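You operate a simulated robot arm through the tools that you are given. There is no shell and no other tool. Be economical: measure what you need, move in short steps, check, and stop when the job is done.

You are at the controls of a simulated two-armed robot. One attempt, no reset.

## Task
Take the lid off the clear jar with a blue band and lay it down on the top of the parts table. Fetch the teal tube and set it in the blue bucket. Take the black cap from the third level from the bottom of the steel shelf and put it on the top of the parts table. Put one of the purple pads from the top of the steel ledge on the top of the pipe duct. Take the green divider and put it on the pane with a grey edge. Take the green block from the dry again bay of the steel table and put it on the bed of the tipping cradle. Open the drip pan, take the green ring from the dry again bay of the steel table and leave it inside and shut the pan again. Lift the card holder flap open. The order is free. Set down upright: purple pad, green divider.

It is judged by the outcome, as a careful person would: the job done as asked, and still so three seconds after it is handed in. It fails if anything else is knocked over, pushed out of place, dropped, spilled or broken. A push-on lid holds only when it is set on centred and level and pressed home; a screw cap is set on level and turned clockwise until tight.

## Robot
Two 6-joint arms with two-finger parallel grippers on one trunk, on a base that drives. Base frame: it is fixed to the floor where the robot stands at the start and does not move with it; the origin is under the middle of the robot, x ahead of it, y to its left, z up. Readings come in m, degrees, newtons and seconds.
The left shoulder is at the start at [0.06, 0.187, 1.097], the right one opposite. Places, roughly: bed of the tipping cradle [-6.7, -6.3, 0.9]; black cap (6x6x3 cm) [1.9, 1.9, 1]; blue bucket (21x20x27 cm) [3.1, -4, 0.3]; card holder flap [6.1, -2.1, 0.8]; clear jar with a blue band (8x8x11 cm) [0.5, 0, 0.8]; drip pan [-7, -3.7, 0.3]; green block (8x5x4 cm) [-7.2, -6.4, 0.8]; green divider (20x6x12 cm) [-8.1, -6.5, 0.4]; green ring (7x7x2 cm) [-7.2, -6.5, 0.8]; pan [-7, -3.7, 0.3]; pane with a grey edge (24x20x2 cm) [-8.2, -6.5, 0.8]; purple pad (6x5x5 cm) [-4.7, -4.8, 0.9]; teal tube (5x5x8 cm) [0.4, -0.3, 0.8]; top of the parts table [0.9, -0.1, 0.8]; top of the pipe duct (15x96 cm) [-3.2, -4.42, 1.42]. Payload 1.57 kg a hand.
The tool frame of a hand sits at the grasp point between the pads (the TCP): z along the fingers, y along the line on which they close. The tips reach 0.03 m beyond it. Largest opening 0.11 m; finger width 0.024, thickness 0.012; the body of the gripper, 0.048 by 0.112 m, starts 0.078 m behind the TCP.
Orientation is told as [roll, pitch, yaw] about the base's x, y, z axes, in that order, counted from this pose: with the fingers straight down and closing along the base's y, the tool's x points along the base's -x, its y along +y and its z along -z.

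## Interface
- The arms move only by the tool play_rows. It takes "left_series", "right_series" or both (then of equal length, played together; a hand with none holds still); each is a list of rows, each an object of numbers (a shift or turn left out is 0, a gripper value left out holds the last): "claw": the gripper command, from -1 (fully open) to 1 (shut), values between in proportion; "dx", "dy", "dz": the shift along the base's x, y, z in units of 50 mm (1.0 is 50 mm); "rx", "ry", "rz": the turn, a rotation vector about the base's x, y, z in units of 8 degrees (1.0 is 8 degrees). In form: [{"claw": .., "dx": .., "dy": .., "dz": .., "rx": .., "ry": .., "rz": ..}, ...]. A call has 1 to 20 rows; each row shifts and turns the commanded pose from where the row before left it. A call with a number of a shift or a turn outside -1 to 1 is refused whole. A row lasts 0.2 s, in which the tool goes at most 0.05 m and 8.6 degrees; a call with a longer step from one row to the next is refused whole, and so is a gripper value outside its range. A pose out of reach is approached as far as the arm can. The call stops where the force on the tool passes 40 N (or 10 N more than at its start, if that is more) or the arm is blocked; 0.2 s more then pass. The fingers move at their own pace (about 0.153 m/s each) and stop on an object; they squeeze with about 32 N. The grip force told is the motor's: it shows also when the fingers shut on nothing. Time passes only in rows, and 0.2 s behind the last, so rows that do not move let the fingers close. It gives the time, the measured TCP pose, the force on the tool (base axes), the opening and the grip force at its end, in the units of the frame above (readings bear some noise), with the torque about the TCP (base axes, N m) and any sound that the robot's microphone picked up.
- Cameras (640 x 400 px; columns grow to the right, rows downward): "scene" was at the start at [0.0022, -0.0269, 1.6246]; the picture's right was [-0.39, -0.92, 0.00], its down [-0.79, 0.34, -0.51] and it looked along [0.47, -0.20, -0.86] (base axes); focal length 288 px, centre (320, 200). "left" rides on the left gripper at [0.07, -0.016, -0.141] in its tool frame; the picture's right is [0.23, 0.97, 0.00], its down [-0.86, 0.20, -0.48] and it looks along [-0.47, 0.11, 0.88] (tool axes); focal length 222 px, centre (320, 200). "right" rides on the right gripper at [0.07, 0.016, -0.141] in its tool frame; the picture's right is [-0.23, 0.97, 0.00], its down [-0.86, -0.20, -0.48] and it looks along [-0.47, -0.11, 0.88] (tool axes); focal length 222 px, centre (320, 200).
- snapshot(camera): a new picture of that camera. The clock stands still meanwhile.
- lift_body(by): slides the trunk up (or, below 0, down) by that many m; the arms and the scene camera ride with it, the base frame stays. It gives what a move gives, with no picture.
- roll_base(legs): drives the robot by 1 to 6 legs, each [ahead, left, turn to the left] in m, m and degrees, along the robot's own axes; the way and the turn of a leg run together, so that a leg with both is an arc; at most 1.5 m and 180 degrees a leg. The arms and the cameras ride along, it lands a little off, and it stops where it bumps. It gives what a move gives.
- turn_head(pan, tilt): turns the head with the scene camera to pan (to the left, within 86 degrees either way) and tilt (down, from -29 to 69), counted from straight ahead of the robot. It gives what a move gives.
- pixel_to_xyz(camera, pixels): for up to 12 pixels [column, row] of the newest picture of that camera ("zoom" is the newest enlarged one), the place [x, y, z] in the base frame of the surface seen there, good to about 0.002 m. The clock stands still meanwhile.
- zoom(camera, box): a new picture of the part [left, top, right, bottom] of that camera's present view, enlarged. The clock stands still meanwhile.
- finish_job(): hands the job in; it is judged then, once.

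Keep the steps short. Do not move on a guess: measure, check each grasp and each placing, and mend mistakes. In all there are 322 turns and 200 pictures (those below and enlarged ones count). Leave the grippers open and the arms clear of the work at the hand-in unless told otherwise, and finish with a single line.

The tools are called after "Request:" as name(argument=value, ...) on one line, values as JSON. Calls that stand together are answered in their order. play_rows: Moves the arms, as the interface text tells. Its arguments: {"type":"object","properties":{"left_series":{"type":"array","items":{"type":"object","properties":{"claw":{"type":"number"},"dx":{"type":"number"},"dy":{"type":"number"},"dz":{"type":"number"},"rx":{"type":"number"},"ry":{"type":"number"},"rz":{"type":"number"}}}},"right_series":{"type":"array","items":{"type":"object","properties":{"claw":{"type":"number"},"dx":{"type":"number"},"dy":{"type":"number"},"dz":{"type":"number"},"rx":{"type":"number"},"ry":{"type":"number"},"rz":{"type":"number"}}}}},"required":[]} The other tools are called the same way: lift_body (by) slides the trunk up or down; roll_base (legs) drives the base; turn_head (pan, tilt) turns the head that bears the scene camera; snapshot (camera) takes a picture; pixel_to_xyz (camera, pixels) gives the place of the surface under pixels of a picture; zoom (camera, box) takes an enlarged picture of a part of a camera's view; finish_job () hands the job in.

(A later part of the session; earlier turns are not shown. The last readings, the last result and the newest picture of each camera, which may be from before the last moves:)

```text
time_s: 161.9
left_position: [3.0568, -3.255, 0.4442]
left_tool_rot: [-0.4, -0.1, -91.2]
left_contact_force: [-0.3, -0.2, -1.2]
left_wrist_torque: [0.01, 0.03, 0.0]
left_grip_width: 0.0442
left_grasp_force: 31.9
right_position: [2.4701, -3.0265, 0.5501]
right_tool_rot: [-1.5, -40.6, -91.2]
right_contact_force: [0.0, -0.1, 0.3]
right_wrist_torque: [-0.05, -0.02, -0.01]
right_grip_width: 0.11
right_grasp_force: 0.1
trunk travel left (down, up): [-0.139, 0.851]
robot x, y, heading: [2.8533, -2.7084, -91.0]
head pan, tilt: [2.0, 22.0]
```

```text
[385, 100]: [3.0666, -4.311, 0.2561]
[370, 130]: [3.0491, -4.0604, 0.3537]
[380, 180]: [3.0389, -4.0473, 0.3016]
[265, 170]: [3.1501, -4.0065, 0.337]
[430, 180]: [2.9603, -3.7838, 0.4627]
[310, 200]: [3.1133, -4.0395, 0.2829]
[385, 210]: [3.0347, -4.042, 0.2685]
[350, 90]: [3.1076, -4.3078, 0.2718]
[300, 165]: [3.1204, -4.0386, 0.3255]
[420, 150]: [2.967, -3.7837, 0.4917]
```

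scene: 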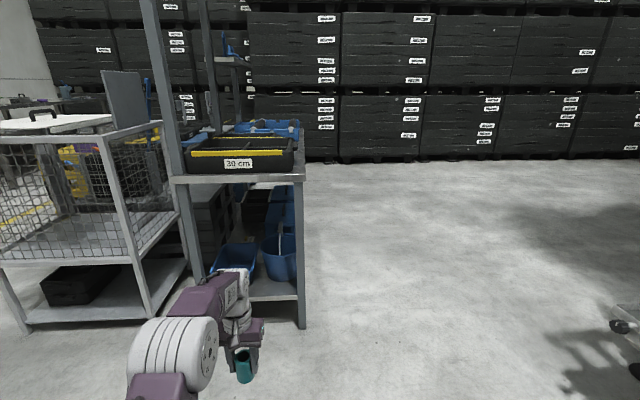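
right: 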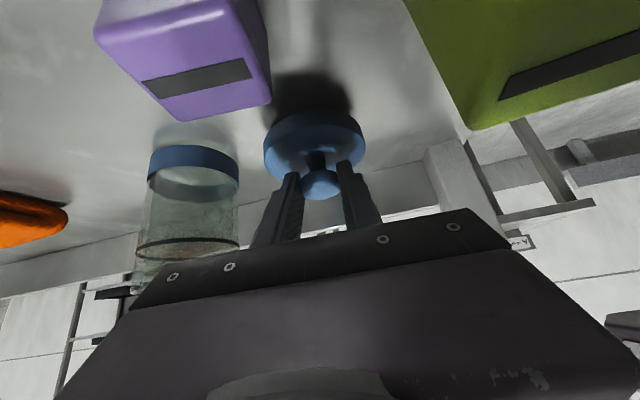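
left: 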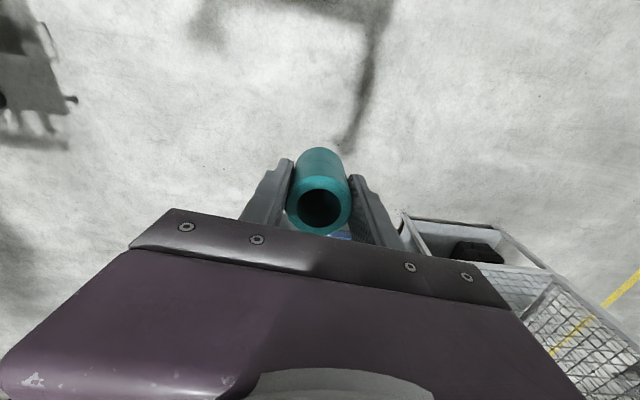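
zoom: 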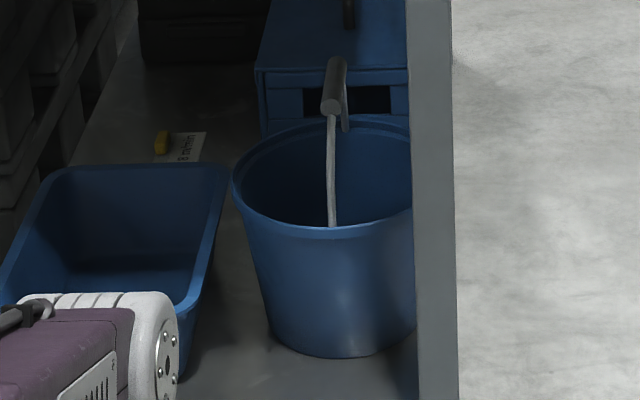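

The bucket has an upright bail handle along y at x≈3.065; the free half on the bench's front side is centred at x≈3.015. So I'll come in from the front (x<2.94) side, facing +x. Tuck the hands, then drive there.

Request:
play_rows(left_series=[{"dy": 0.9}, {"dy": 0.9}, {"dy": 0.9}, {}], right_series=[{"dx": 0.7}, {"dx": 0.7}, {"dx": 0.6}, {}])

Request:
roll_base(legs=[[0, -0.46, 0], [0.7, 0, 1]])

Request:
turn_head(pan=0, tilt=25)

Request:
snapshot(camera="scene")

```text
time_s: 162.9
left_position: [3.0557, -3.1199, 0.4432]
left_tool_rot: [-0.4, -0.1, -91.1]
left_contact_force: [-0.6, 0.3, -1.6]
left_wrist_torque: [-0.01, 0.06, 0.05]
left_grip_width: 0.044
left_grasp_force: 32.3
right_position: [2.553, -3.0463, 0.5763]
right_tool_rot: [-1.5, -40.4, -91.0]
right_contact_force: [0.4, 0.8, 0.4]
right_wrist_torque: [0.01, -0.02, 0.0]
right_grip_width: 0.1099
right_grasp_force: 0.1
right hand out of reach, approached as far as the arm can: row 2, 3
trunk travel left (down, up): [-0.139, 0.851]
robot x, y, heading: [2.8498, -2.708, -90.9]
head pan, tilt: [2.0, 22.0]
```

```text
time_s: 169.1
left_position: [2.6064, -3.8145, 0.4435]
left_tool_rot: [-0.5, -0.1, -89.8]
left_contact_force: [0.3, 0.1, -2.0]
left_wrist_torque: [0.0, 0.0, 0.0]
left_grip_width: 0.044
left_grasp_force: 31.6
right_position: [2.101, -3.7524, 0.5762]
right_tool_rot: [-1.6, -40.6, -89.7]
right_contact_force: [-0.1, 0.2, -0.5]
right_wrist_torque: [-0.01, 0.02, 0.0]
right_grip_width: 0.1101
right_grasp_force: 0.0
trunk travel left (down, up): [-0.139, 0.851]
robot x, y, heading: [2.3901, -3.4016, -89.5]
head pan, tilt: [2.0, 22.0]
```

```text
time_s: 169.7
left_position: [2.6058, -3.8138, 0.443]
left_tool_rot: [-0.4, 0.0, -89.8]
left_contact_force: [0.9, 0.2, -1.4]
left_wrist_torque: [-0.05, 0.0, 0.01]
left_grip_width: 0.0445
left_grasp_force: 31.8
right_position: [2.1015, -3.7531, 0.5755]
right_tool_rot: [-1.5, -40.5, -89.7]
right_contact_force: [0.6, -0.4, -0.5]
right_wrist_torque: [0.0, -0.02, -0.01]
right_grip_width: 0.1101
right_grasp_force: 0.0
trunk travel left (down, up): [-0.139, 0.851]
robot x, y, heading: [2.3884, -3.403, -89.4]
head pan, tilt: [0.0, 25.0]
```

```text
147 pictures are left
```

scene: 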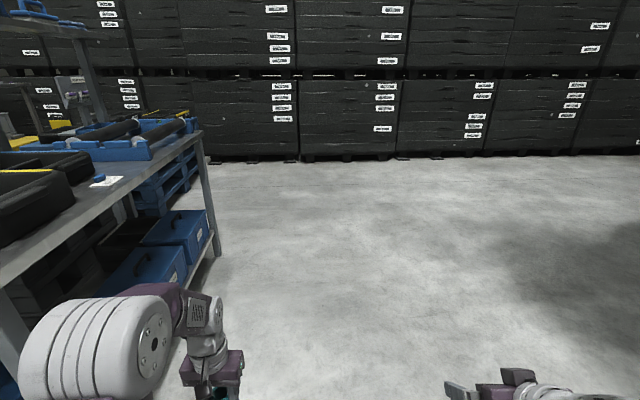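

Clear floor ahead. Go on to y≈-4.2, then turn to face the bench.

Request:
roll_base(legs=[[0.79, -0.1, 0], [0, 0, 89.5]])

Request:
turn_head(pan=12, tilt=38)

Request:
snapshot(camera="scene")

```text
time_s: 177.8
left_position: [2.7147, -3.9895, 0.442]
left_tool_rot: [-0.3, -0.1, -1.0]
left_contact_force: [-0.6, -0.3, -2.4]
left_wrist_torque: [-0.02, 0.03, 0.02]
left_grip_width: 0.0445
left_grasp_force: 32.3
right_position: [2.6407, -4.4936, 0.5768]
right_tool_rot: [-1.6, -40.5, -1.1]
right_contact_force: [-0.3, 0.2, -1.1]
right_wrist_torque: [0.02, -0.04, 0.04]
right_grip_width: 0.1096
right_grasp_force: 0.1
trunk travel left (down, up): [-0.139, 0.851]
robot x, y, heading: [2.3016, -4.1942, -0.7]
head pan, tilt: [0.0, 25.0]
```

```text
time_s: 178.5
left_position: [2.7143, -3.9885, 0.4416]
left_tool_rot: [-0.4, 0.0, -1.1]
left_contact_force: [-0.5, -0.2, -1.8]
left_wrist_torque: [-0.04, 0.0, 0.01]
left_grip_width: 0.0441
left_grasp_force: 31.4
right_position: [2.6415, -4.4946, 0.5774]
right_tool_rot: [-1.6, -40.6, -1.0]
right_contact_force: [0.6, 0.3, -0.3]
right_wrist_torque: [-0.02, 0.02, 0.01]
right_grip_width: 0.1105
right_grasp_force: 0.1
trunk travel left (down, up): [-0.139, 0.851]
robot x, y, heading: [2.2998, -4.1938, -0.7]
head pan, tilt: [12.0, 38.0]
```

```text
146 pictures are left
```

scene: 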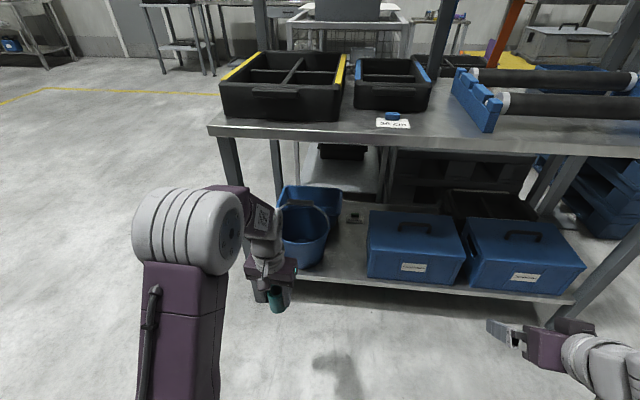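

Good view. Measure bucket rim, bail, and bench-top edge.

Request:
zoom(camera="scene", box=[240, 170, 380, 290])

Request:
pixel_to_xyz(camera="zoom", pixels=[[400, 225], [410, 175], [375, 160], [330, 155], [300, 160], [380, 200], [350, 240], [390, 290], [330, 175], [345, 205], [415, 290], [300, 130]])

Request:
pixel_to_xyz(camera="scene", pixels=[[300, 140], [300, 130], [228, 180], [340, 270]])

```text
3.33 times, centred on (310, 230) of scene
```

zoom: 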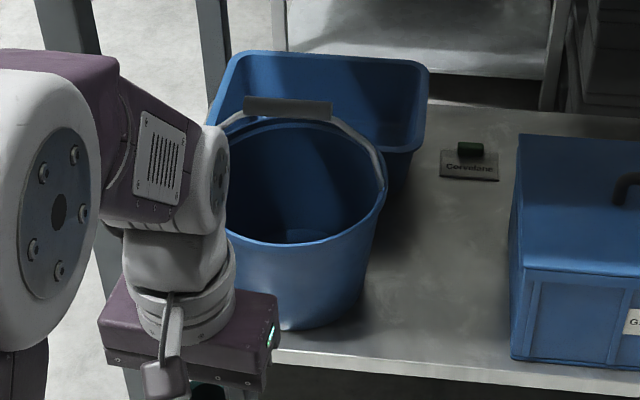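

```text
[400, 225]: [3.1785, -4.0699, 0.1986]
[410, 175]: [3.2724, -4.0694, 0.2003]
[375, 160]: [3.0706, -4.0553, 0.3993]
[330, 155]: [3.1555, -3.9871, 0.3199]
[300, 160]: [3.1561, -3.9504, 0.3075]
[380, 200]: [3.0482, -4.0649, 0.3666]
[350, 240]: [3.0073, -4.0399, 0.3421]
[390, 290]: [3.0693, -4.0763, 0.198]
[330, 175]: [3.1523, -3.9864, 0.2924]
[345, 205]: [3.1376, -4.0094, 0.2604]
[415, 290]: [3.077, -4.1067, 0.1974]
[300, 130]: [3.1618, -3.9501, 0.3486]
```

```text
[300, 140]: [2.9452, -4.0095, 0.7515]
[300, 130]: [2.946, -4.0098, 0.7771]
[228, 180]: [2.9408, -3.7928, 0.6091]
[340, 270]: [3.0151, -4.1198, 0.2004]
```

Shelf floor z 0.199, rim ≈0.367, centre ≈(3.07,-3.967); bail arches to z≈0.46 at x≈3.07; bench-top underside ~0.74. Plan: enter tilted 30° over the front rim, then straighten and lower. First lower the trunk, tilt the hand, drive 0.15 ahead.

Request:
lift_body(by=-0.12)

Request:
play_rows(left_series=[{"ry": -0.95, "dz": 0.8}, {"ry": -0.95, "dz": 0.8}, {"ry": -0.95, "dz": 0.8}, {"ry": -0.95, "dz": 0.6}, {}])

Request:
roll_base(legs=[[0.15, 0, 0.7]])

```text
time_s: 180.0
left_position: [2.7145, -3.9916, 0.3231]
left_tool_rot: [-0.4, -0.1, -1.1]
left_contact_force: [0.5, -0.2, -2.4]
left_wrist_torque: [-0.02, 0.0, 0.01]
left_grip_width: 0.0441
left_grasp_force: 31.5
right_position: [2.6407, -4.4946, 0.4548]
right_tool_rot: [-1.5, -40.5, -1.0]
right_contact_force: [-0.8, 0.2, 0.5]
right_wrist_torque: [-0.01, -0.01, 0.01]
right_grip_width: 0.1099
right_grasp_force: 0.0
trunk travel left (down, up): [-0.019, 0.971]
robot x, y, heading: [2.3013, -4.1915, -0.7]
head pan, tilt: [12.0, 38.0]
```

```text
time_s: 181.2
left_position: [2.7154, -3.9888, 0.473]
left_tool_rot: [0.4, -30.5, -1.3]
left_contact_force: [-0.5, -0.1, -2.5]
left_wrist_torque: [0.01, 0.04, 0.02]
left_grip_width: 0.0439
left_grasp_force: 31.9
right_position: [2.6414, -4.4921, 0.4558]
right_tool_rot: [-1.5, -40.5, -1.0]
right_contact_force: [0.3, 0.1, 0.3]
right_wrist_torque: [0.02, -0.01, 0.0]
right_grip_width: 0.1099
right_grasp_force: 0.1
trunk travel left (down, up): [-0.019, 0.971]
robot x, y, heading: [2.2985, -4.1965, -0.5]
head pan, tilt: [12.0, 38.0]
```

```text
time_s: 182.6
left_position: [2.8628, -3.9873, 0.4732]
left_tool_rot: [0.3, -30.4, -0.6]
left_contact_force: [-0.1, 0.6, -1.5]
left_wrist_torque: [0.01, 0.02, -0.02]
left_grip_width: 0.0443
left_grasp_force: 32.3
right_position: [2.7961, -4.4908, 0.4563]
right_tool_rot: [-1.5, -40.5, -0.3]
right_contact_force: [0.5, -0.8, 0.3]
right_wrist_torque: [0.02, -0.01, -0.01]
right_grip_width: 0.11
right_grasp_force: 0.1
trunk travel left (down, up): [-0.019, 0.971]
robot x, y, heading: [2.4523, -4.1971, -0.3]
head pan, tilt: [12.0, 38.0]
```

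Request:
snapshot(camera="left")

Request:
turn_head(pan=20, tilt=35)

Request:
snapshot(camera="scene")

```text
144 pictures are left
```

left: 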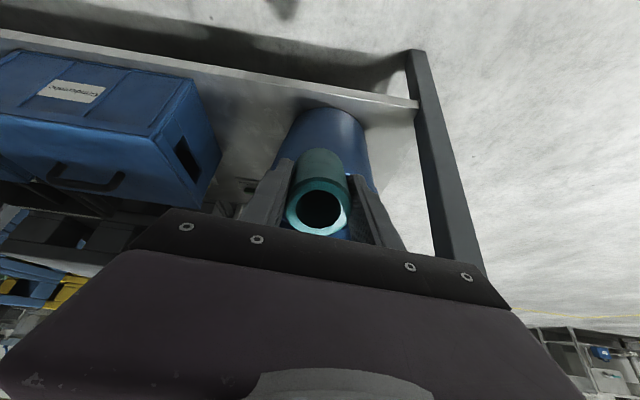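

```text
time_s: 183.3
left_position: [2.8634, -3.9867, 0.4719]
left_tool_rot: [0.3, -30.4, -0.6]
left_contact_force: [0.2, -0.1, -2.2]
left_wrist_torque: [0.0, 0.01, -0.03]
left_grip_width: 0.0441
left_grasp_force: 31.9
right_position: [2.7954, -4.4902, 0.4561]
right_tool_rot: [-1.4, -40.5, -0.3]
right_contact_force: [0.8, -0.4, -0.1]
right_wrist_torque: [0.01, -0.01, -0.01]
right_grip_width: 0.1098
right_grasp_force: 0.1
trunk travel left (down, up): [-0.019, 0.971]
robot x, y, heading: [2.4508, -4.1969, -0.5]
head pan, tilt: [20.0, 35.0]
```

```text
143 pictures are left
```

scene: 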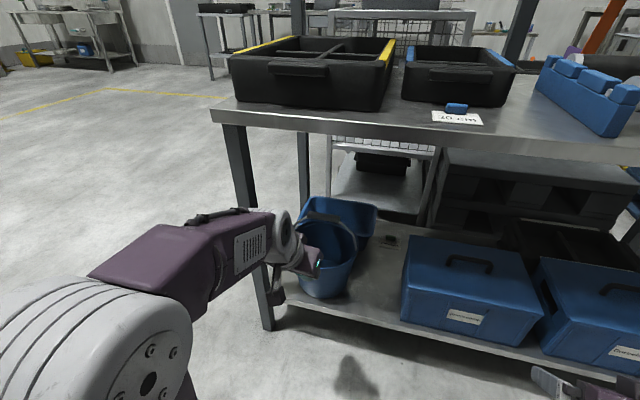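

The forearm lies well below the bench top. Move in over the front rim to x 2.99.

Request:
play_rows(left_series=[{"dx": 0.85, "dy": 0.13}, {"dx": 0.85, "dy": 0.13}, {"dx": 0.84, "dy": 0.13}, {}])

Request:
snapshot(camera="left")

Request:
zoom(camera="scene", box=[220, 170, 420, 330])

```text
time_s: 184.3
left_position: [2.9914, -3.9683, 0.4728]
left_tool_rot: [0.2, -30.3, -0.6]
left_contact_force: [-0.8, -0.1, -1.7]
left_wrist_torque: [0.01, 0.05, 0.0]
left_grip_width: 0.0441
left_grasp_force: 32.1
right_position: [2.7959, -4.4903, 0.456]
right_tool_rot: [-1.5, -40.5, -0.3]
right_contact_force: [-0.1, 0.3, 0.6]
right_wrist_torque: [-0.01, -0.03, -0.02]
right_grip_width: 0.1099
right_grasp_force: 0.0
trunk travel left (down, up): [-0.019, 0.971]
robot x, y, heading: [2.4535, -4.1942, -0.2]
head pan, tilt: [20.0, 35.0]
```

```text
142 pictures are left
```

left: 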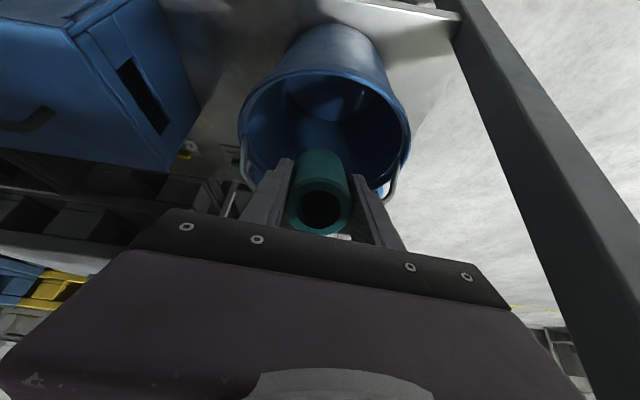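

```text
2.50 times, centred on (320, 250) of scene
```

zoom: 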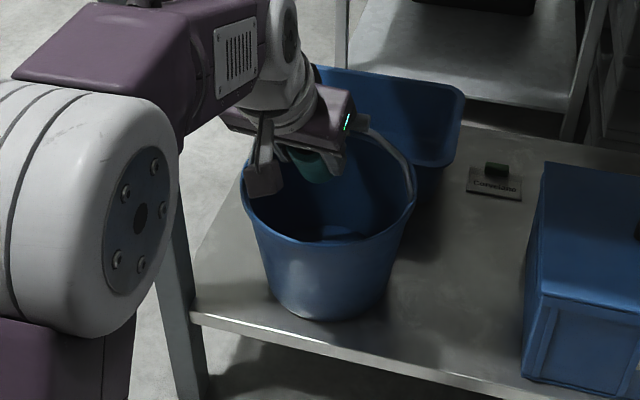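

Request:
pixel_to_xyz(camera="left", pixels=[[248, 185], [393, 180], [325, 72], [243, 130], [408, 130], [325, 100], [320, 150], [330, 130]])

Request:
pixel_to_xyz(camera="zoom", pixels=[[365, 122], [408, 175], [345, 238], [330, 245], [405, 225]])

```text
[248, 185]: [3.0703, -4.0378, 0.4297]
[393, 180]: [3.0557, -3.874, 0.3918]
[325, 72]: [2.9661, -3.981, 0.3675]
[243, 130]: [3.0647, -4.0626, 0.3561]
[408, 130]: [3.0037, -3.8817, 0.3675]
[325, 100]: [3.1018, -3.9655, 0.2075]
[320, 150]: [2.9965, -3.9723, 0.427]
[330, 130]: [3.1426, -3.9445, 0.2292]
```

```text
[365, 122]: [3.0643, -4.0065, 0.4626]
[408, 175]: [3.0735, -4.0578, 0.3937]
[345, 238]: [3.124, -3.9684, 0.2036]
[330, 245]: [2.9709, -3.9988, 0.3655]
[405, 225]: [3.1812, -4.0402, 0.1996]
```

All matches. Lower while moving in, then straighten to ~15° and lower to TCP z 0.28.

Request:
play_rows(left_series=[{"dz": -0.7}, {"dz": -0.7}, {"dx": 0.3, "dz": -0.4}, {"dx": 0.3, "dz": -0.4}, {}])

Request:
play_rows(left_series=[{"dx": 0.1, "dz": -0.3, "ry": 0.6}, {"dx": 0.1, "dz": -0.3, "ry": 0.65}, {"dz": -0.4, "ry": 0.65}, {"dz": -0.4}, {"dz": -0.2}, {}])

Request:
snapshot(camera="left")

Request:
zoom(camera="scene", box=[220, 170, 420, 330])

```text
time_s: 185.5
left_position: [3.0205, -3.9667, 0.3635]
left_tool_rot: [0.3, -30.4, -0.6]
left_contact_force: [0.6, -0.4, -2.5]
left_wrist_torque: [-0.03, 0.02, -0.01]
left_grip_width: 0.0442
left_grasp_force: 31.7
right_position: [2.7963, -4.4914, 0.4564]
right_tool_rot: [-1.5, -40.4, -0.3]
right_contact_force: [-0.2, -1.0, -0.2]
right_wrist_torque: [0.01, 0.02, 0.01]
right_grip_width: 0.11
right_grasp_force: 0.0
trunk travel left (down, up): [-0.019, 0.971]
robot x, y, heading: [2.4529, -4.1943, -0.3]
head pan, tilt: [20.0, 35.0]
```

```text
time_s: 186.7
left_position: [3.0316, -3.9662, 0.2958]
left_tool_rot: [0.2, -16.3, -0.4]
left_contact_force: [-6.3, 0.5, 28.5]
left_wrist_torque: [-1.58, 0.89, -0.46]
left_grip_width: 0.0443
left_grasp_force: 31.4
right_position: [2.7939, -4.4899, 0.4569]
right_tool_rot: [-1.5, -40.8, -0.4]
right_contact_force: [0.4, -0.8, 0.4]
right_wrist_torque: [0.01, -0.01, -0.02]
right_grip_width: 0.1102
right_grasp_force: 0.0
trunk travel left (down, up): [-0.019, 0.971]
robot x, y, heading: [2.45, -4.1984, -0.0]
head pan, tilt: [20.0, 35.0]
stopped in row 5 (left hand): the force on the tool passed its limit (the readings are from after the stop); the commanded pose is now the measured one
```

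```text
140 pictures are left
```

left: 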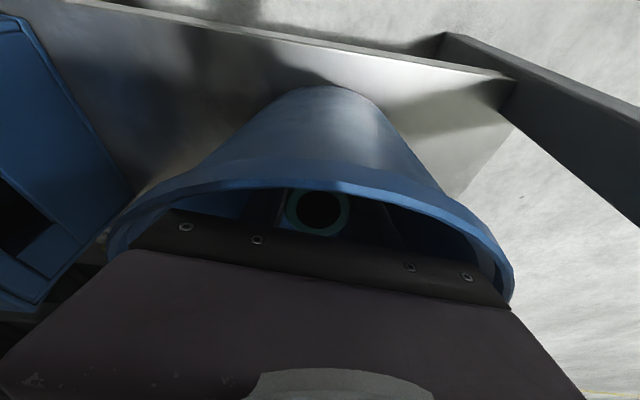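

```text
2.50 times, centred on (320, 250) of scene
```

zoom: 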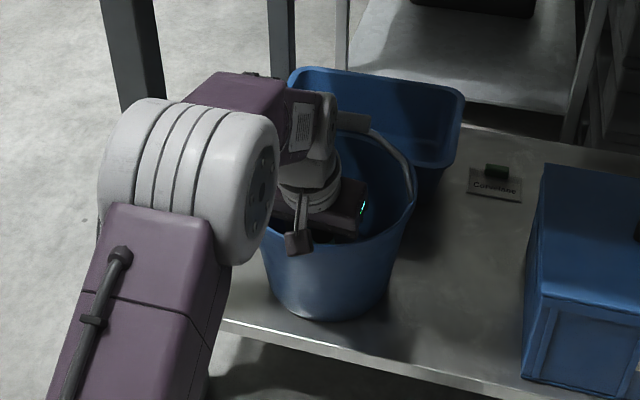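

The gripper body's -y corner touched the front rim (TCP z 0.296). Raise 10 mm, shift 12 mm inward, lower again gently.

Request:
play_rows(left_series=[{"dz": 0.2}, {"dx": 0.24, "dy": 0.02}, {"dz": -0.15}, {"dz": -0.15}, {"dz": -0.12}, {"dz": -0.1}, {}])

Request:
zoom(camera="scene", box=[220, 170, 420, 330])

```text
time_s: 188.3
left_position: [3.0446, -3.9655, 0.2755]
left_tool_rot: [0.0, -15.7, -0.6]
left_contact_force: [1.0, 0.4, 0.0]
left_wrist_torque: [-0.14, 0.17, 0.04]
left_grip_width: 0.0443
left_grasp_force: 31.9
right_position: [2.7953, -4.4908, 0.4577]
right_tool_rot: [-1.5, -40.4, -0.3]
right_contact_force: [0.5, 0.6, -0.4]
right_wrist_torque: [0.01, 0.02, 0.0]
right_grip_width: 0.1098
right_grasp_force: 0.0
trunk travel left (down, up): [-0.019, 0.971]
robot x, y, heading: [2.4493, -4.195, 0.0]
head pan, tilt: [20.0, 35.0]
```

```text
2.50 times, centred on (320, 250) of scene
```

zoom: 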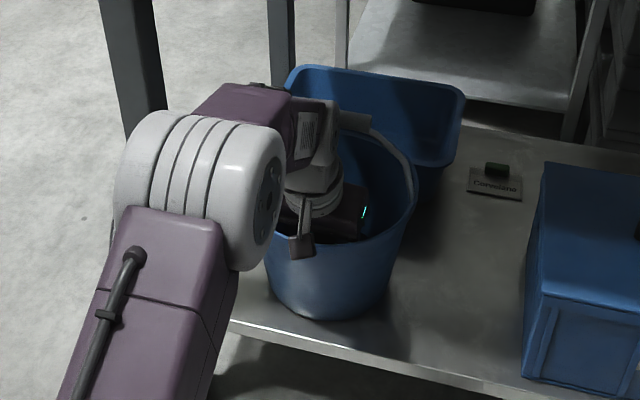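

Free of the rim. A few mm more.

Request:
play_rows(left_series=[{"dz": -0.08}, {"dz": -0.08}, {"dz": -0.06}, {}])

```text
time_s: 189.3
left_position: [3.0451, -3.967, 0.2641]
left_tool_rot: [0.1, -15.7, -0.5]
left_contact_force: [0.0, 0.4, -1.1]
left_wrist_torque: [-0.07, 0.09, -0.02]
left_grip_width: 0.0443
left_grasp_force: 32.1
right_position: [2.795, -4.4905, 0.4567]
right_tool_rot: [-1.5, -40.5, -0.3]
right_contact_force: [0.3, 0.6, 0.5]
right_wrist_torque: [-0.01, 0.01, -0.02]
right_grip_width: 0.1097
right_grasp_force: 0.1
trunk travel left (down, up): [-0.019, 0.971]
robot x, y, heading: [2.4535, -4.1962, -0.3]
head pan, tilt: [20.0, 35.0]
```

Tube bottom is at the bucket floor. Open slightly and retreat the way I came.

Request:
play_rows(left_series=[{"claw": -0.15}, {}, {}, {"dx": -0.1, "dz": 0.4}, {"dx": -0.1, "dz": 0.4}, {"dx": -0.1, "dz": 0.5}, {"dx": -0.1, "dz": 0.6}, {}])

Request:
snapshot(camera="left")

```text
time_s: 191.1
left_position: [3.0247, -3.9655, 0.3595]
left_tool_rot: [0.1, -15.7, -0.5]
left_contact_force: [0.1, -0.5, -0.3]
left_wrist_torque: [0.01, 0.01, 0.0]
left_grip_width: 0.0633
left_grasp_force: 0.1
right_position: [2.796, -4.4903, 0.4555]
right_tool_rot: [-1.5, -40.4, -0.3]
right_contact_force: [0.6, -0.3, 0.6]
right_wrist_torque: [0.0, 0.01, 0.01]
right_grip_width: 0.1098
right_grasp_force: 0.2
trunk travel left (down, up): [-0.019, 0.971]
robot x, y, heading: [2.4499, -4.1967, -0.0]
head pan, tilt: [20.0, 35.0]
```

```text
137 pictures are left
```

left: 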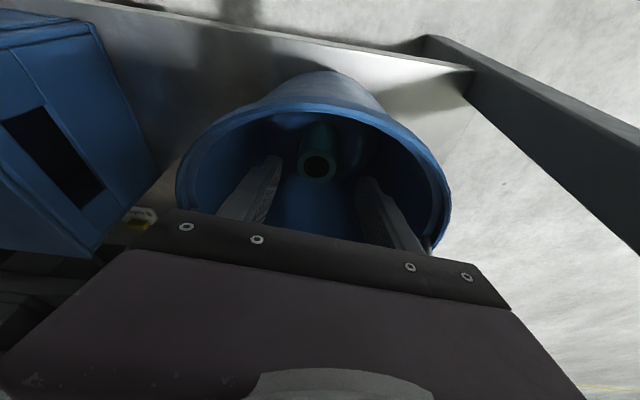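

The tube stands in the bucket. Withdraw out from under the bench.

Request:
play_rows(left_series=[{"dx": -0.2, "dz": 0.5, "ry": -0.6}, {"dx": -0.2, "dz": 0.5, "ry": -0.6}, {"dx": -0.3, "dz": 0.4, "ry": -0.6}, {"dx": -0.5, "dz": 0.4}, {"dx": -0.9}, {"dx": -0.9}, {"dx": -0.9}, {}])

Request:
roll_base(legs=[[-0.3, 0, 0]])

Request:
zoom(camera="scene", box=[220, 130, 460, 330])

```text
time_s: 192.9
left_position: [2.8293, -3.9656, 0.4493]
left_tool_rot: [0.2, -30.1, -0.5]
left_contact_force: [-0.5, -0.4, 0.1]
left_wrist_torque: [-0.02, 0.01, 0.0]
left_grip_width: 0.0634
left_grasp_force: 0.0
right_position: [2.7958, -4.49, 0.4562]
right_tool_rot: [-1.5, -40.6, -0.3]
right_contact_force: [0.4, 0.2, -0.9]
right_wrist_torque: [0.02, 0.04, 0.02]
right_grip_width: 0.1098
right_grasp_force: 0.1
trunk travel left (down, up): [-0.019, 0.971]
robot x, y, heading: [2.4528, -4.1949, -0.0]
head pan, tilt: [20.0, 35.0]
```

```text
time_s: 194.9
left_position: [2.5309, -3.9648, 0.4486]
left_tool_rot: [0.1, -30.1, -0.5]
left_contact_force: [-0.5, 0.0, -0.4]
left_wrist_torque: [0.01, -0.02, -0.02]
left_grip_width: 0.0634
left_grasp_force: 0.1
right_position: [2.4965, -4.4892, 0.4563]
right_tool_rot: [-1.5, -40.5, -0.2]
right_contact_force: [0.2, 0.2, 0.5]
right_wrist_torque: [-0.01, 0.02, 0.01]
right_grip_width: 0.11
right_grasp_force: 0.1
trunk travel left (down, up): [-0.019, 0.971]
robot x, y, heading: [2.1495, -4.1981, -0.1]
head pan, tilt: [20.0, 35.0]
```

```text
2.00 times, centred on (340, 230) of scene
```

zoom: 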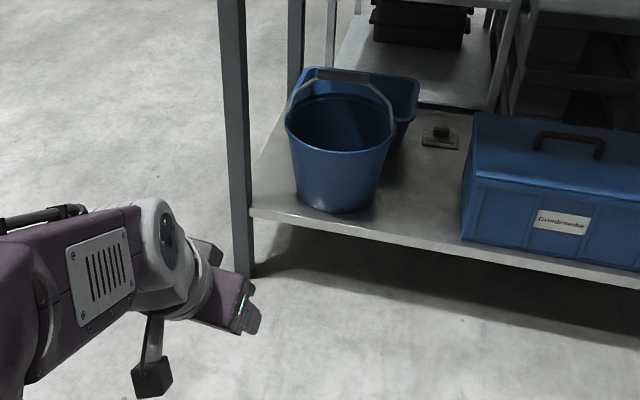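

Bucket undisturbed. Next the card holder flap at (6.1,-2.1). Drive back out round the bench and raise the trunk.

Request:
roll_base(legs=[[0.26, 0, 0], [0, 0, 90], [1.3, 0, 0], [1.1, 0, 0], [0, 0, -90], [1.2, 0, 0]])

Request:
lift_body(by=0.4)

Request:
lift_body(by=0.3)

Request:
turn_head(pan=-3, tilt=20)

Request:
snapshot(camera="scene")

```text
time_s: 221.4
left_position: [3.9509, -1.5234, 0.4488]
left_tool_rot: [0.2, -30.0, 1.7]
left_contact_force: [-0.1, -0.1, -0.8]
left_wrist_torque: [-0.01, -0.01, 0.02]
left_grip_width: 0.0633
left_grasp_force: 0.2
right_position: [3.9368, -2.049, 0.4565]
right_tool_rot: [-1.5, -40.5, 2.0]
right_contact_force: [0.2, 0.8, 0.5]
right_wrist_torque: [0.05, 0.0, -0.02]
right_grip_width: 0.11
right_grasp_force: 0.1
trunk travel left (down, up): [-0.019, 0.971]
robot x, y, heading: [3.5807, -1.7686, 2.2]
head pan, tilt: [20.0, 35.0]
```

```text
time_s: 225.2
left_position: [3.9512, -1.523, 0.8485]
left_tool_rot: [0.2, -30.1, 1.9]
left_contact_force: [-0.5, 0.4, 0.4]
left_wrist_torque: [0.02, 0.06, -0.03]
left_grip_width: 0.0631
left_grasp_force: 0.0
right_position: [3.9371, -2.0488, 0.8559]
right_tool_rot: [-1.5, -40.6, 2.0]
right_contact_force: [-0.3, 0.4, -0.2]
right_wrist_torque: [0.0, 0.03, -0.01]
right_grip_width: 0.11
right_grasp_force: 0.1
trunk travel left (down, up): [-0.419, 0.571]
robot x, y, heading: [3.5814, -1.7701, 2.1]
head pan, tilt: [20.0, 35.0]
```

```text
time_s: 228.2
left_position: [3.9503, -1.5233, 1.1493]
left_tool_rot: [0.2, -30.2, 1.8]
left_contact_force: [0.9, -0.3, 0.2]
left_wrist_torque: [0.03, -0.04, 0.0]
left_grip_width: 0.0632
left_grasp_force: 0.1
right_position: [3.9368, -2.0487, 1.1577]
right_tool_rot: [-1.5, -40.6, 2.0]
right_contact_force: [0.2, -0.2, -0.2]
right_wrist_torque: [0.0, 0.03, 0.02]
right_grip_width: 0.1098
right_grasp_force: 0.0
trunk travel left (down, up): [-0.719, 0.271]
robot x, y, heading: [3.5789, -1.7679, 2.1]
head pan, tilt: [20.0, 35.0]
```

```text
time_s: 229.1
left_position: [3.9504, -1.5224, 1.1487]
left_tool_rot: [0.2, -30.1, 1.8]
left_contact_force: [-0.1, -0.1, -0.9]
left_wrist_torque: [0.02, -0.01, -0.05]
left_grip_width: 0.0632
left_grasp_force: 0.1
right_position: [3.9366, -2.0481, 1.1565]
right_tool_rot: [-1.5, -40.5, 2.0]
right_contact_force: [0.1, -0.6, 0.9]
right_wrist_torque: [-0.02, -0.01, 0.03]
right_grip_width: 0.1097
right_grasp_force: 0.0
trunk travel left (down, up): [-0.719, 0.271]
robot x, y, heading: [3.5801, -1.769, 2.2]
head pan, tilt: [-3.0, 20.0]
```

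```text
135 pictures are left
```

scene: 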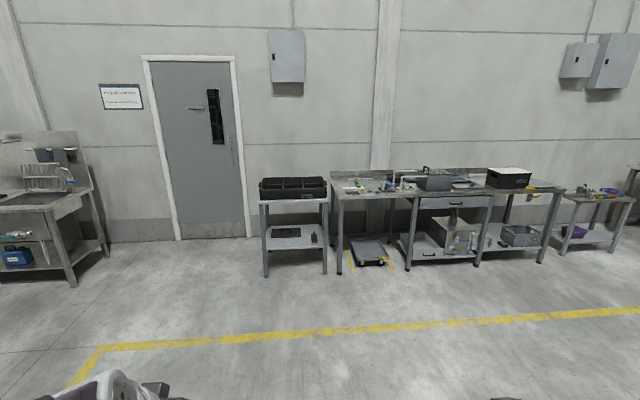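

Request:
zoom(camera="scene", box=[310, 155, 450, 250])

Request:
pixel_to_xyz(camera="zoom", pixels=[[215, 140], [240, 150], [320, 140], [120, 180], [250, 220], [150, 100]])

```text
4.21 times, centred on (380, 202) of scene
```

zoom: 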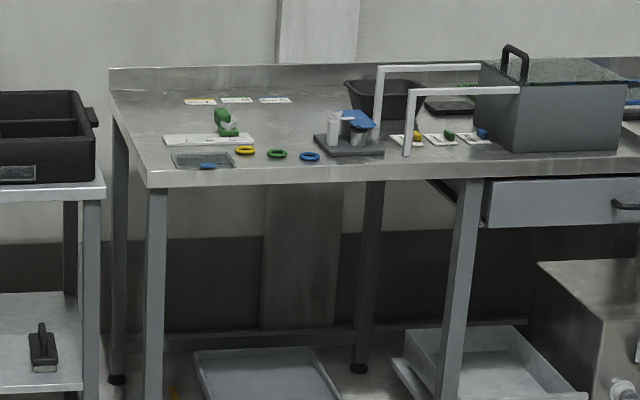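

```text
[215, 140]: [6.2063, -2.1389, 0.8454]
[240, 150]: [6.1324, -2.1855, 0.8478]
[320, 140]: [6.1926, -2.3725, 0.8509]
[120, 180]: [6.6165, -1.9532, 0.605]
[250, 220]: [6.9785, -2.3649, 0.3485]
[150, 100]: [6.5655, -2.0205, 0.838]
```

The card holder is likely the flat clear thing with a blue tab at the left front corner (200,160). Drive nearer.

Request:
roll_base(legs=[[1.4, -0.2, -2], [0.3, 0, 0]])

Request:
turn_head(pan=-10, tilt=45)

Request:
snapshot(camera="scene")

```text
time_s: 237.8
left_position: [5.6677, -1.7134, 1.1491]
left_tool_rot: [0.2, -30.2, -0.5]
left_contact_force: [0.4, 0.0, -0.2]
left_wrist_torque: [0.06, -0.04, -0.02]
left_grip_width: 0.0633
left_grasp_force: 0.1
right_position: [5.6324, -2.2382, 1.1576]
right_tool_rot: [-1.5, -40.6, -0.3]
right_contact_force: [-0.8, -0.2, -0.1]
right_wrist_torque: [0.01, -0.01, -0.02]
right_grip_width: 0.1102
right_grasp_force: 0.1
trunk travel left (down, up): [-0.719, 0.271]
robot x, y, heading: [5.2933, -1.9425, -0.2]
head pan, tilt: [-3.0, 20.0]
```

```text
time_s: 238.7
left_position: [5.6694, -1.7132, 1.1485]
left_tool_rot: [0.2, -30.2, -0.6]
left_contact_force: [-0.3, 0.7, -0.3]
left_wrist_torque: [-0.01, 0.01, 0.02]
left_grip_width: 0.0632
left_grasp_force: 0.1
right_position: [5.6331, -2.2373, 1.1574]
right_tool_rot: [-1.5, -40.5, -0.2]
right_contact_force: [0.7, 0.1, 0.6]
right_wrist_torque: [-0.01, 0.0, -0.02]
right_grip_width: 0.1101
right_grasp_force: 0.1
trunk travel left (down, up): [-0.719, 0.271]
robot x, y, heading: [5.2911, -1.946, -0.3]
head pan, tilt: [-10.0, 45.0]
```

```text
133 pictures are left
```

scene: 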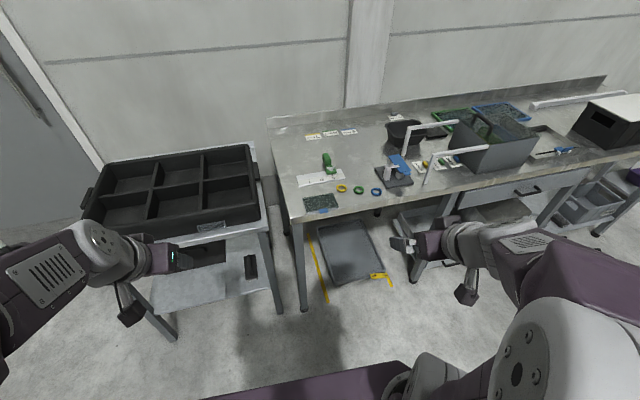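

Request:
zoom(camera="scene", box=[275, 120, 395, 225])

Request:
zoom(camera="scene", box=[190, 200, 260, 250])

```text
3.81 times, centred on (335, 172) of scene
```

zoom: 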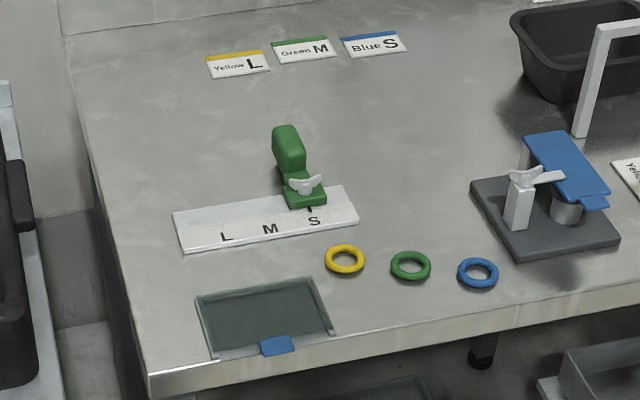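

```text
8.00 times, centred on (225, 225) of scene
```

zoom: 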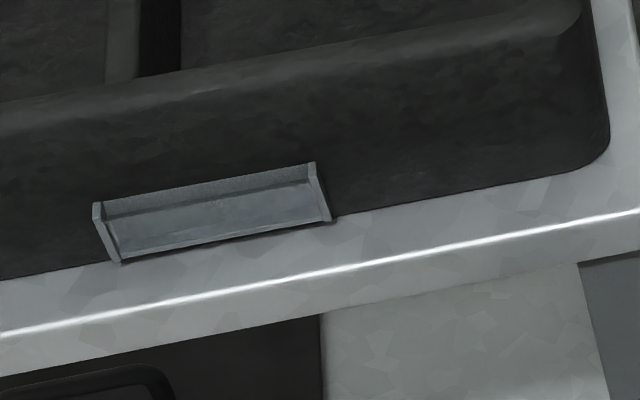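

The clear framed plate with a blue tab is the card holder; measure it.

Request:
zoom(camera="scene", box=[295, 185, 350, 220])

Request:
pixel_to_xyz(camera="zoom", pixels=[[320, 310], [300, 330], [345, 320], [320, 295], [100, 90], [120, 330], [470, 240], [420, 50], [280, 170], [320, 350], [280, 60], [480, 280]])

```text
11.43 times, centred on (322, 202) of scene
```

zoom: 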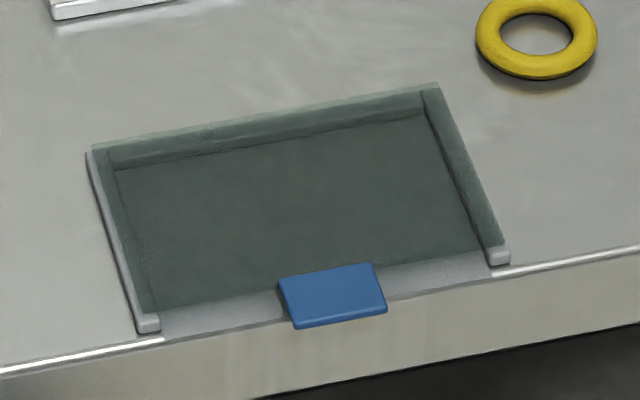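

```text
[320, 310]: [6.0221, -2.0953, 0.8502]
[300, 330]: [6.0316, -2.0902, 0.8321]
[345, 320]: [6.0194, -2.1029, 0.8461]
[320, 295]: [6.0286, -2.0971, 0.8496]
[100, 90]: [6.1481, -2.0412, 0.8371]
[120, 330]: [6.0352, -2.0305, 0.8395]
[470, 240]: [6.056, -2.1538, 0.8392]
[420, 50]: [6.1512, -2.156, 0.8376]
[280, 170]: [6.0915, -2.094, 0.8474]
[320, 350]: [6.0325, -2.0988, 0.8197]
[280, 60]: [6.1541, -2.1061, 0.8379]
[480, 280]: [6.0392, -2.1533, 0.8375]
```

The flap (z≈0.848) has a tab overhanging the table's front edge (x 6.018–6.035, y -2.083…-2.113), hinge at the back x≈6.145. Plan: pinch the tab with the right hand pointing +x, closing vertically, then follow the arc. Orient the hand first.

Request:
play_rows(right_series=[{"ry": -1, "claw": -0.5}, {"ry": -1}, {"ry": -1}, {"ry": -1}, {"ry": -1}, {"ry": -1}, {"ry": -0.2}, {"rx": 1}, {"rx": 1}, {"rx": 1}, {"rx": 1}, {"rx": 1}, {"rx": 1}, {"rx": 1}, {"rx": 1}, {"rx": 1}, {"rx": 1}, {"rx": 1}, {"rx": 0.25}, {}])

```text
time_s: 242.9
left_position: [5.6686, -1.7141, 1.1479]
left_tool_rot: [0.2, -30.0, -0.5]
left_contact_force: [0.5, -0.6, -0.1]
left_wrist_torque: [0.02, 0.0, 0.0]
left_grip_width: 0.0633
left_grasp_force: 0.0
right_position: [5.6964, -2.3264, 1.2338]
right_tool_rot: [88.4, 0.3, -90.1]
right_contact_force: [-0.3, -0.4, -0.6]
right_wrist_torque: [-0.01, 0.03, 0.0]
right_grip_width: 0.0826
right_grasp_force: 0.0
right hand out of reach, approached as far as the arm can: row 1, 2, 3, 4, 5, 6
trunk travel left (down, up): [-0.719, 0.271]
robot x, y, heading: [5.2906, -1.9409, 0.1]
head pan, tilt: [-10.0, 45.0]
```

Orientation reached. Bring the hand in front of the tab, 7 cm short.

Request:
roll_base(legs=[[0.06, 0, 0]])

Request:
play_rows(right_series=[{"dy": 0.57, "dz": -0.7, "claw": 0.4}, {"dy": 0.57, "dz": -0.7}, {"dy": 0.57, "dz": -0.7}, {"dy": 0.57, "dz": -0.7}, {"dy": 0.57, "dz": -0.7}, {"dy": 0.57, "dz": -0.7}, {"dy": 0.57, "dz": -0.7}, {"dy": 0.57, "dz": -0.7}, {"dz": -0.7}, {"dz": -0.7}, {"dz": -0.7}, {"dx": 0.85}, {"dx": 0.85}, {"dx": 0.85}, {"dx": 0.85}, {}])

Request:
snapshot(camera="scene")

Request:
snapshot(camera="right")

```text
time_s: 243.8
left_position: [5.7249, -1.7148, 1.1493]
left_tool_rot: [0.3, -30.2, -0.5]
left_contact_force: [0.9, 0.4, -0.8]
left_wrist_torque: [-0.01, -0.05, -0.03]
left_grip_width: 0.0634
left_grasp_force: 0.0
right_position: [5.7527, -2.3271, 1.2349]
right_tool_rot: [88.5, 0.1, -90.1]
right_contact_force: [-0.2, 0.7, 0.2]
right_wrist_torque: [-0.01, 0.01, -0.05]
right_grip_width: 0.0824
right_grasp_force: 0.0
trunk travel left (down, up): [-0.719, 0.271]
robot x, y, heading: [5.3434, -1.947, -0.3]
head pan, tilt: [-10.0, 45.0]
```

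```text
time_s: 247.2
left_position: [5.7281, -1.7132, 1.149]
left_tool_rot: [0.2, -30.2, -0.5]
left_contact_force: [0.0, -0.2, 0.0]
left_wrist_torque: [-0.01, 0.01, 0.0]
left_grip_width: 0.0635
left_grasp_force: 0.0
right_position: [6.001, -2.2258, 0.8478]
right_tool_rot: [88.4, 0.3, -89.6]
right_contact_force: [0.2, 0.6, 0.1]
right_wrist_torque: [0.0, 0.0, 0.01]
right_grip_width: 0.033
right_grasp_force: 0.0
right hand out of reach, approached as far as the arm can: row 1, 2, 3, 4, 6, 7, 8, 13, 14, 15
trunk travel left (down, up): [-0.719, 0.271]
robot x, y, heading: [5.3468, -1.9439, -0.2]
head pan, tilt: [-10.0, 45.0]
```

```text
129 pictures are left
```

scene: 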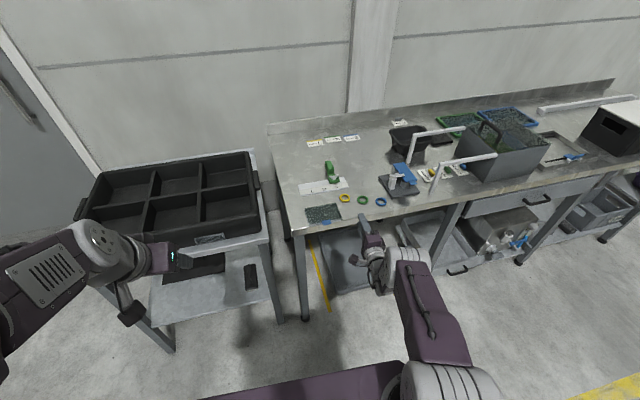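

```text
128 pictures are left
```

right: 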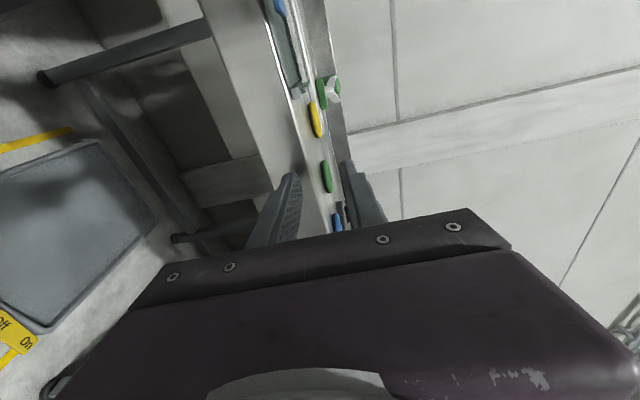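

The hand ended too far right and too close (6.001,-2.226). Back off first, then shift +y.

Request:
play_rows(right_series=[{"dx": -0.7}, {"dx": -0.7}, {"dy": 0.65}, {"dy": 0.65}, {"dy": 0.65}, {"dy": 0.6}, {}])

Request:
snapshot(camera="right")

```text
time_s: 248.8
left_position: [5.7276, -1.7138, 1.1494]
left_tool_rot: [0.2, -30.2, -0.5]
left_contact_force: [-0.1, 0.5, 0.4]
left_wrist_torque: [0.02, 0.03, 0.0]
left_grip_width: 0.0636
left_grasp_force: 0.1
right_position: [5.9038, -2.1968, 0.8471]
right_tool_rot: [88.4, 0.3, -89.2]
right_contact_force: [0.2, -0.3, 0.1]
right_wrist_torque: [0.0, -0.03, -0.01]
right_grip_width: 0.0329
right_grasp_force: 0.1
right hand out of reach, approached as far as the arm can: row 3, 4, 5, 6
trunk travel left (down, up): [-0.719, 0.271]
robot x, y, heading: [5.3509, -1.9377, -0.2]
head pan, tilt: [-10.0, 45.0]
```

```text
127 pictures are left
```

right: 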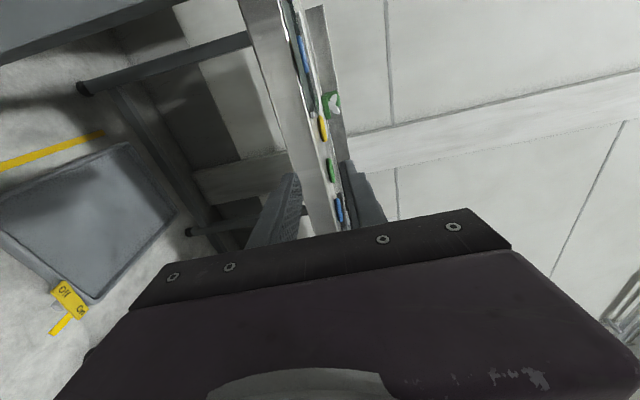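

Reach limit sideways; shift the base 0.1 m left instead.

Request:
roll_base(legs=[[0, 0.1, 0]])

Request:
zoom(camera="right", box=[220, 0, 420, 240])

```text
time_s: 250.0
left_position: [5.7277, -1.6158, 1.1495]
left_tool_rot: [0.2, -30.2, -0.4]
left_contact_force: [0.7, 0.0, 0.3]
left_wrist_torque: [-0.01, 0.05, -0.04]
left_grip_width: 0.063
left_grasp_force: 0.0
right_position: [5.9027, -2.0972, 0.8482]
right_tool_rot: [88.5, 0.3, -89.2]
right_contact_force: [0.5, 0.8, -0.5]
right_wrist_torque: [-0.04, -0.03, 0.01]
right_grip_width: 0.033
right_grasp_force: 0.0
trunk travel left (down, up): [-0.719, 0.271]
robot x, y, heading: [5.3524, -1.8458, -0.0]
head pan, tilt: [-10.0, 45.0]
```

```text
1.67 times, centred on (320, 120) of right
```

zoom: 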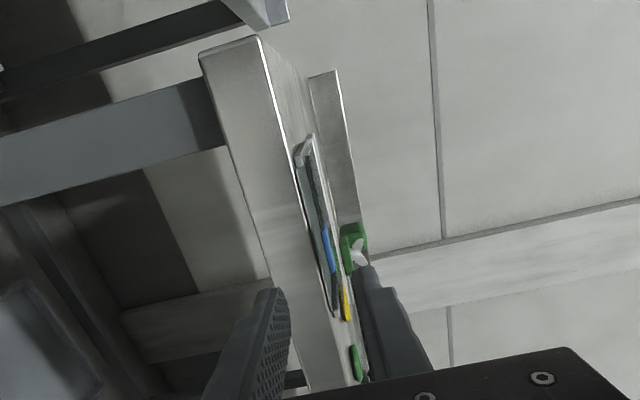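

Request:
pixel_to_xyz(camera="zoom", pixels=[[328, 250], [325, 240], [331, 262], [322, 262], [312, 200], [262, 200], [300, 250]])

```text
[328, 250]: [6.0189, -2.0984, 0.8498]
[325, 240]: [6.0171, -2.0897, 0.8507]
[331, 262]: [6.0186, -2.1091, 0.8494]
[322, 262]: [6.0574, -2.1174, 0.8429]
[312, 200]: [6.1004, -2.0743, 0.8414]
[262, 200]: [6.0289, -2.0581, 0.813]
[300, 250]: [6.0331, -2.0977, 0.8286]
```

Tab front at x 6.018, z 0.850; table face at x≈6.029. Advance so the tips reach x 6.027, then close.

Request:
play_rows(right_series=[{"dx": 0.6, "dz": 0.04}, {"dx": 0.6}, {"dx": 0.4}, {"dx": 0.26}, {}])

Request:
zoom(camera="right", box=[220, 60, 420, 240])

```text
time_s: 251.2
left_position: [5.7288, -1.6147, 1.1488]
left_tool_rot: [0.2, -30.3, -0.5]
left_contact_force: [-0.6, -0.2, -1.0]
left_wrist_torque: [-0.01, 0.05, -0.01]
left_grip_width: 0.0634
left_grasp_force: 0.0
right_position: [5.9932, -2.1152, 0.8497]
right_tool_rot: [88.4, 0.2, -88.7]
right_contact_force: [-0.1, 0.3, -0.1]
right_wrist_torque: [0.02, 0.0, 0.0]
right_grip_width: 0.0332
right_grasp_force: 0.0
right hand out of reach, approached as far as the arm can: row 1, 2, 3
trunk travel left (down, up): [-0.719, 0.271]
robot x, y, heading: [5.3519, -1.8431, 0.0]
head pan, tilt: [-10.0, 45.0]
```

```text
2.22 times, centred on (320, 150) of right
```

zoom: 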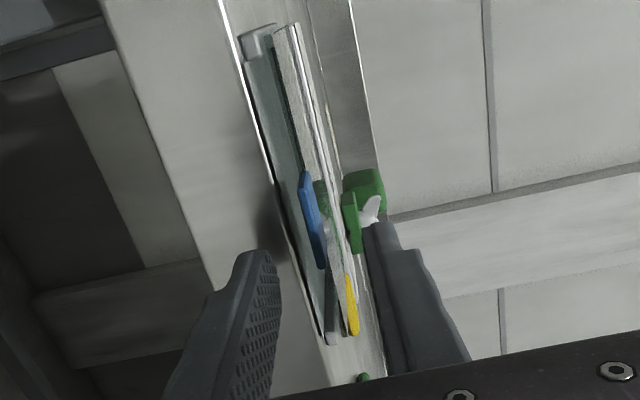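

Request:
roll_base(legs=[[0, 0.02, 0]])

Request:
play_rows(right_series=[{"dx": 0.06}, {}])

Request:
zoom(camera="right", box=[220, 60, 420, 240])

```text
time_s: 252.0
left_position: [5.7283, -1.5986, 1.1505]
left_tool_rot: [0.3, -30.1, -0.6]
left_contact_force: [-0.1, -0.1, -0.1]
left_wrist_torque: [0.04, 0.04, 0.04]
left_grip_width: 0.0632
left_grasp_force: 0.0
right_position: [5.9927, -2.0986, 0.8496]
right_tool_rot: [88.4, 0.5, -88.6]
right_contact_force: [0.3, 0.5, -0.2]
right_wrist_torque: [0.0, -0.02, 0.04]
right_grip_width: 0.0332
right_grasp_force: 0.1
trunk travel left (down, up): [-0.719, 0.271]
robot x, y, heading: [5.3506, -1.8277, 0.2]
head pan, tilt: [-10.0, 45.0]
```

```text
time_s: 252.6
left_position: [5.7283, -1.5961, 1.1489]
left_tool_rot: [0.1, -30.1, -0.5]
left_contact_force: [-0.3, -0.8, -0.3]
left_wrist_torque: [0.0, 0.01, -0.02]
left_grip_width: 0.0634
left_grasp_force: 0.1
right_position: [5.9953, -2.0948, 0.8499]
right_tool_rot: [88.4, 0.3, -88.7]
right_contact_force: [-0.7, 0.6, 1.0]
right_wrist_torque: [-0.01, 0.01, 0.01]
right_grip_width: 0.0332
right_grasp_force: 0.1
trunk travel left (down, up): [-0.719, 0.271]
robot x, y, heading: [5.3508, -1.826, -0.3]
head pan, tilt: [-10.0, 45.0]
```

```text
2.22 times, centred on (320, 150) of right
```

zoom: 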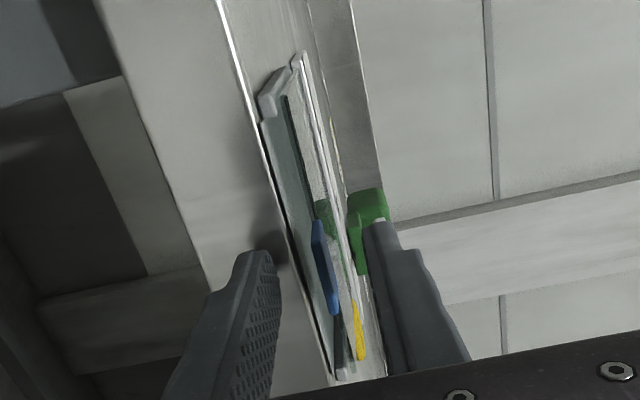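

Tab lies between the tips. Close.

Request:
play_rows(right_series=[{"claw": 1}, {}, {}])

Request:
zoom(camera="right", box=[220, 60, 420, 240])

```text
time_s: 253.4
left_position: [5.7271, -1.5949, 1.1485]
left_tool_rot: [0.2, -30.2, -0.5]
left_contact_force: [-0.7, 0.2, 0.1]
left_wrist_torque: [0.0, 0.01, 0.01]
left_grip_width: 0.0633
left_grasp_force: 0.2
right_position: [5.9952, -2.0945, 0.8512]
right_tool_rot: [88.4, 0.2, -88.6]
right_contact_force: [0.2, 0.9, 0.9]
right_wrist_torque: [-0.19, -0.17, 0.19]
right_grip_width: 0.0037
right_grasp_force: 24.3
trunk travel left (down, up): [-0.719, 0.271]
robot x, y, heading: [5.3483, -1.8233, 0.0]
head pan, tilt: [-10.0, 45.0]
```

```text
2.22 times, centred on (320, 150) of right
```

zoom: 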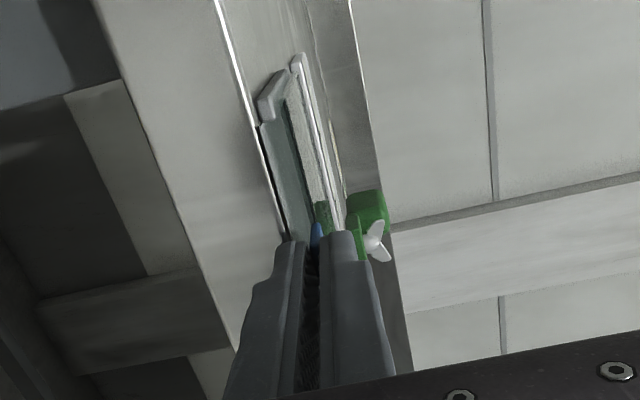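

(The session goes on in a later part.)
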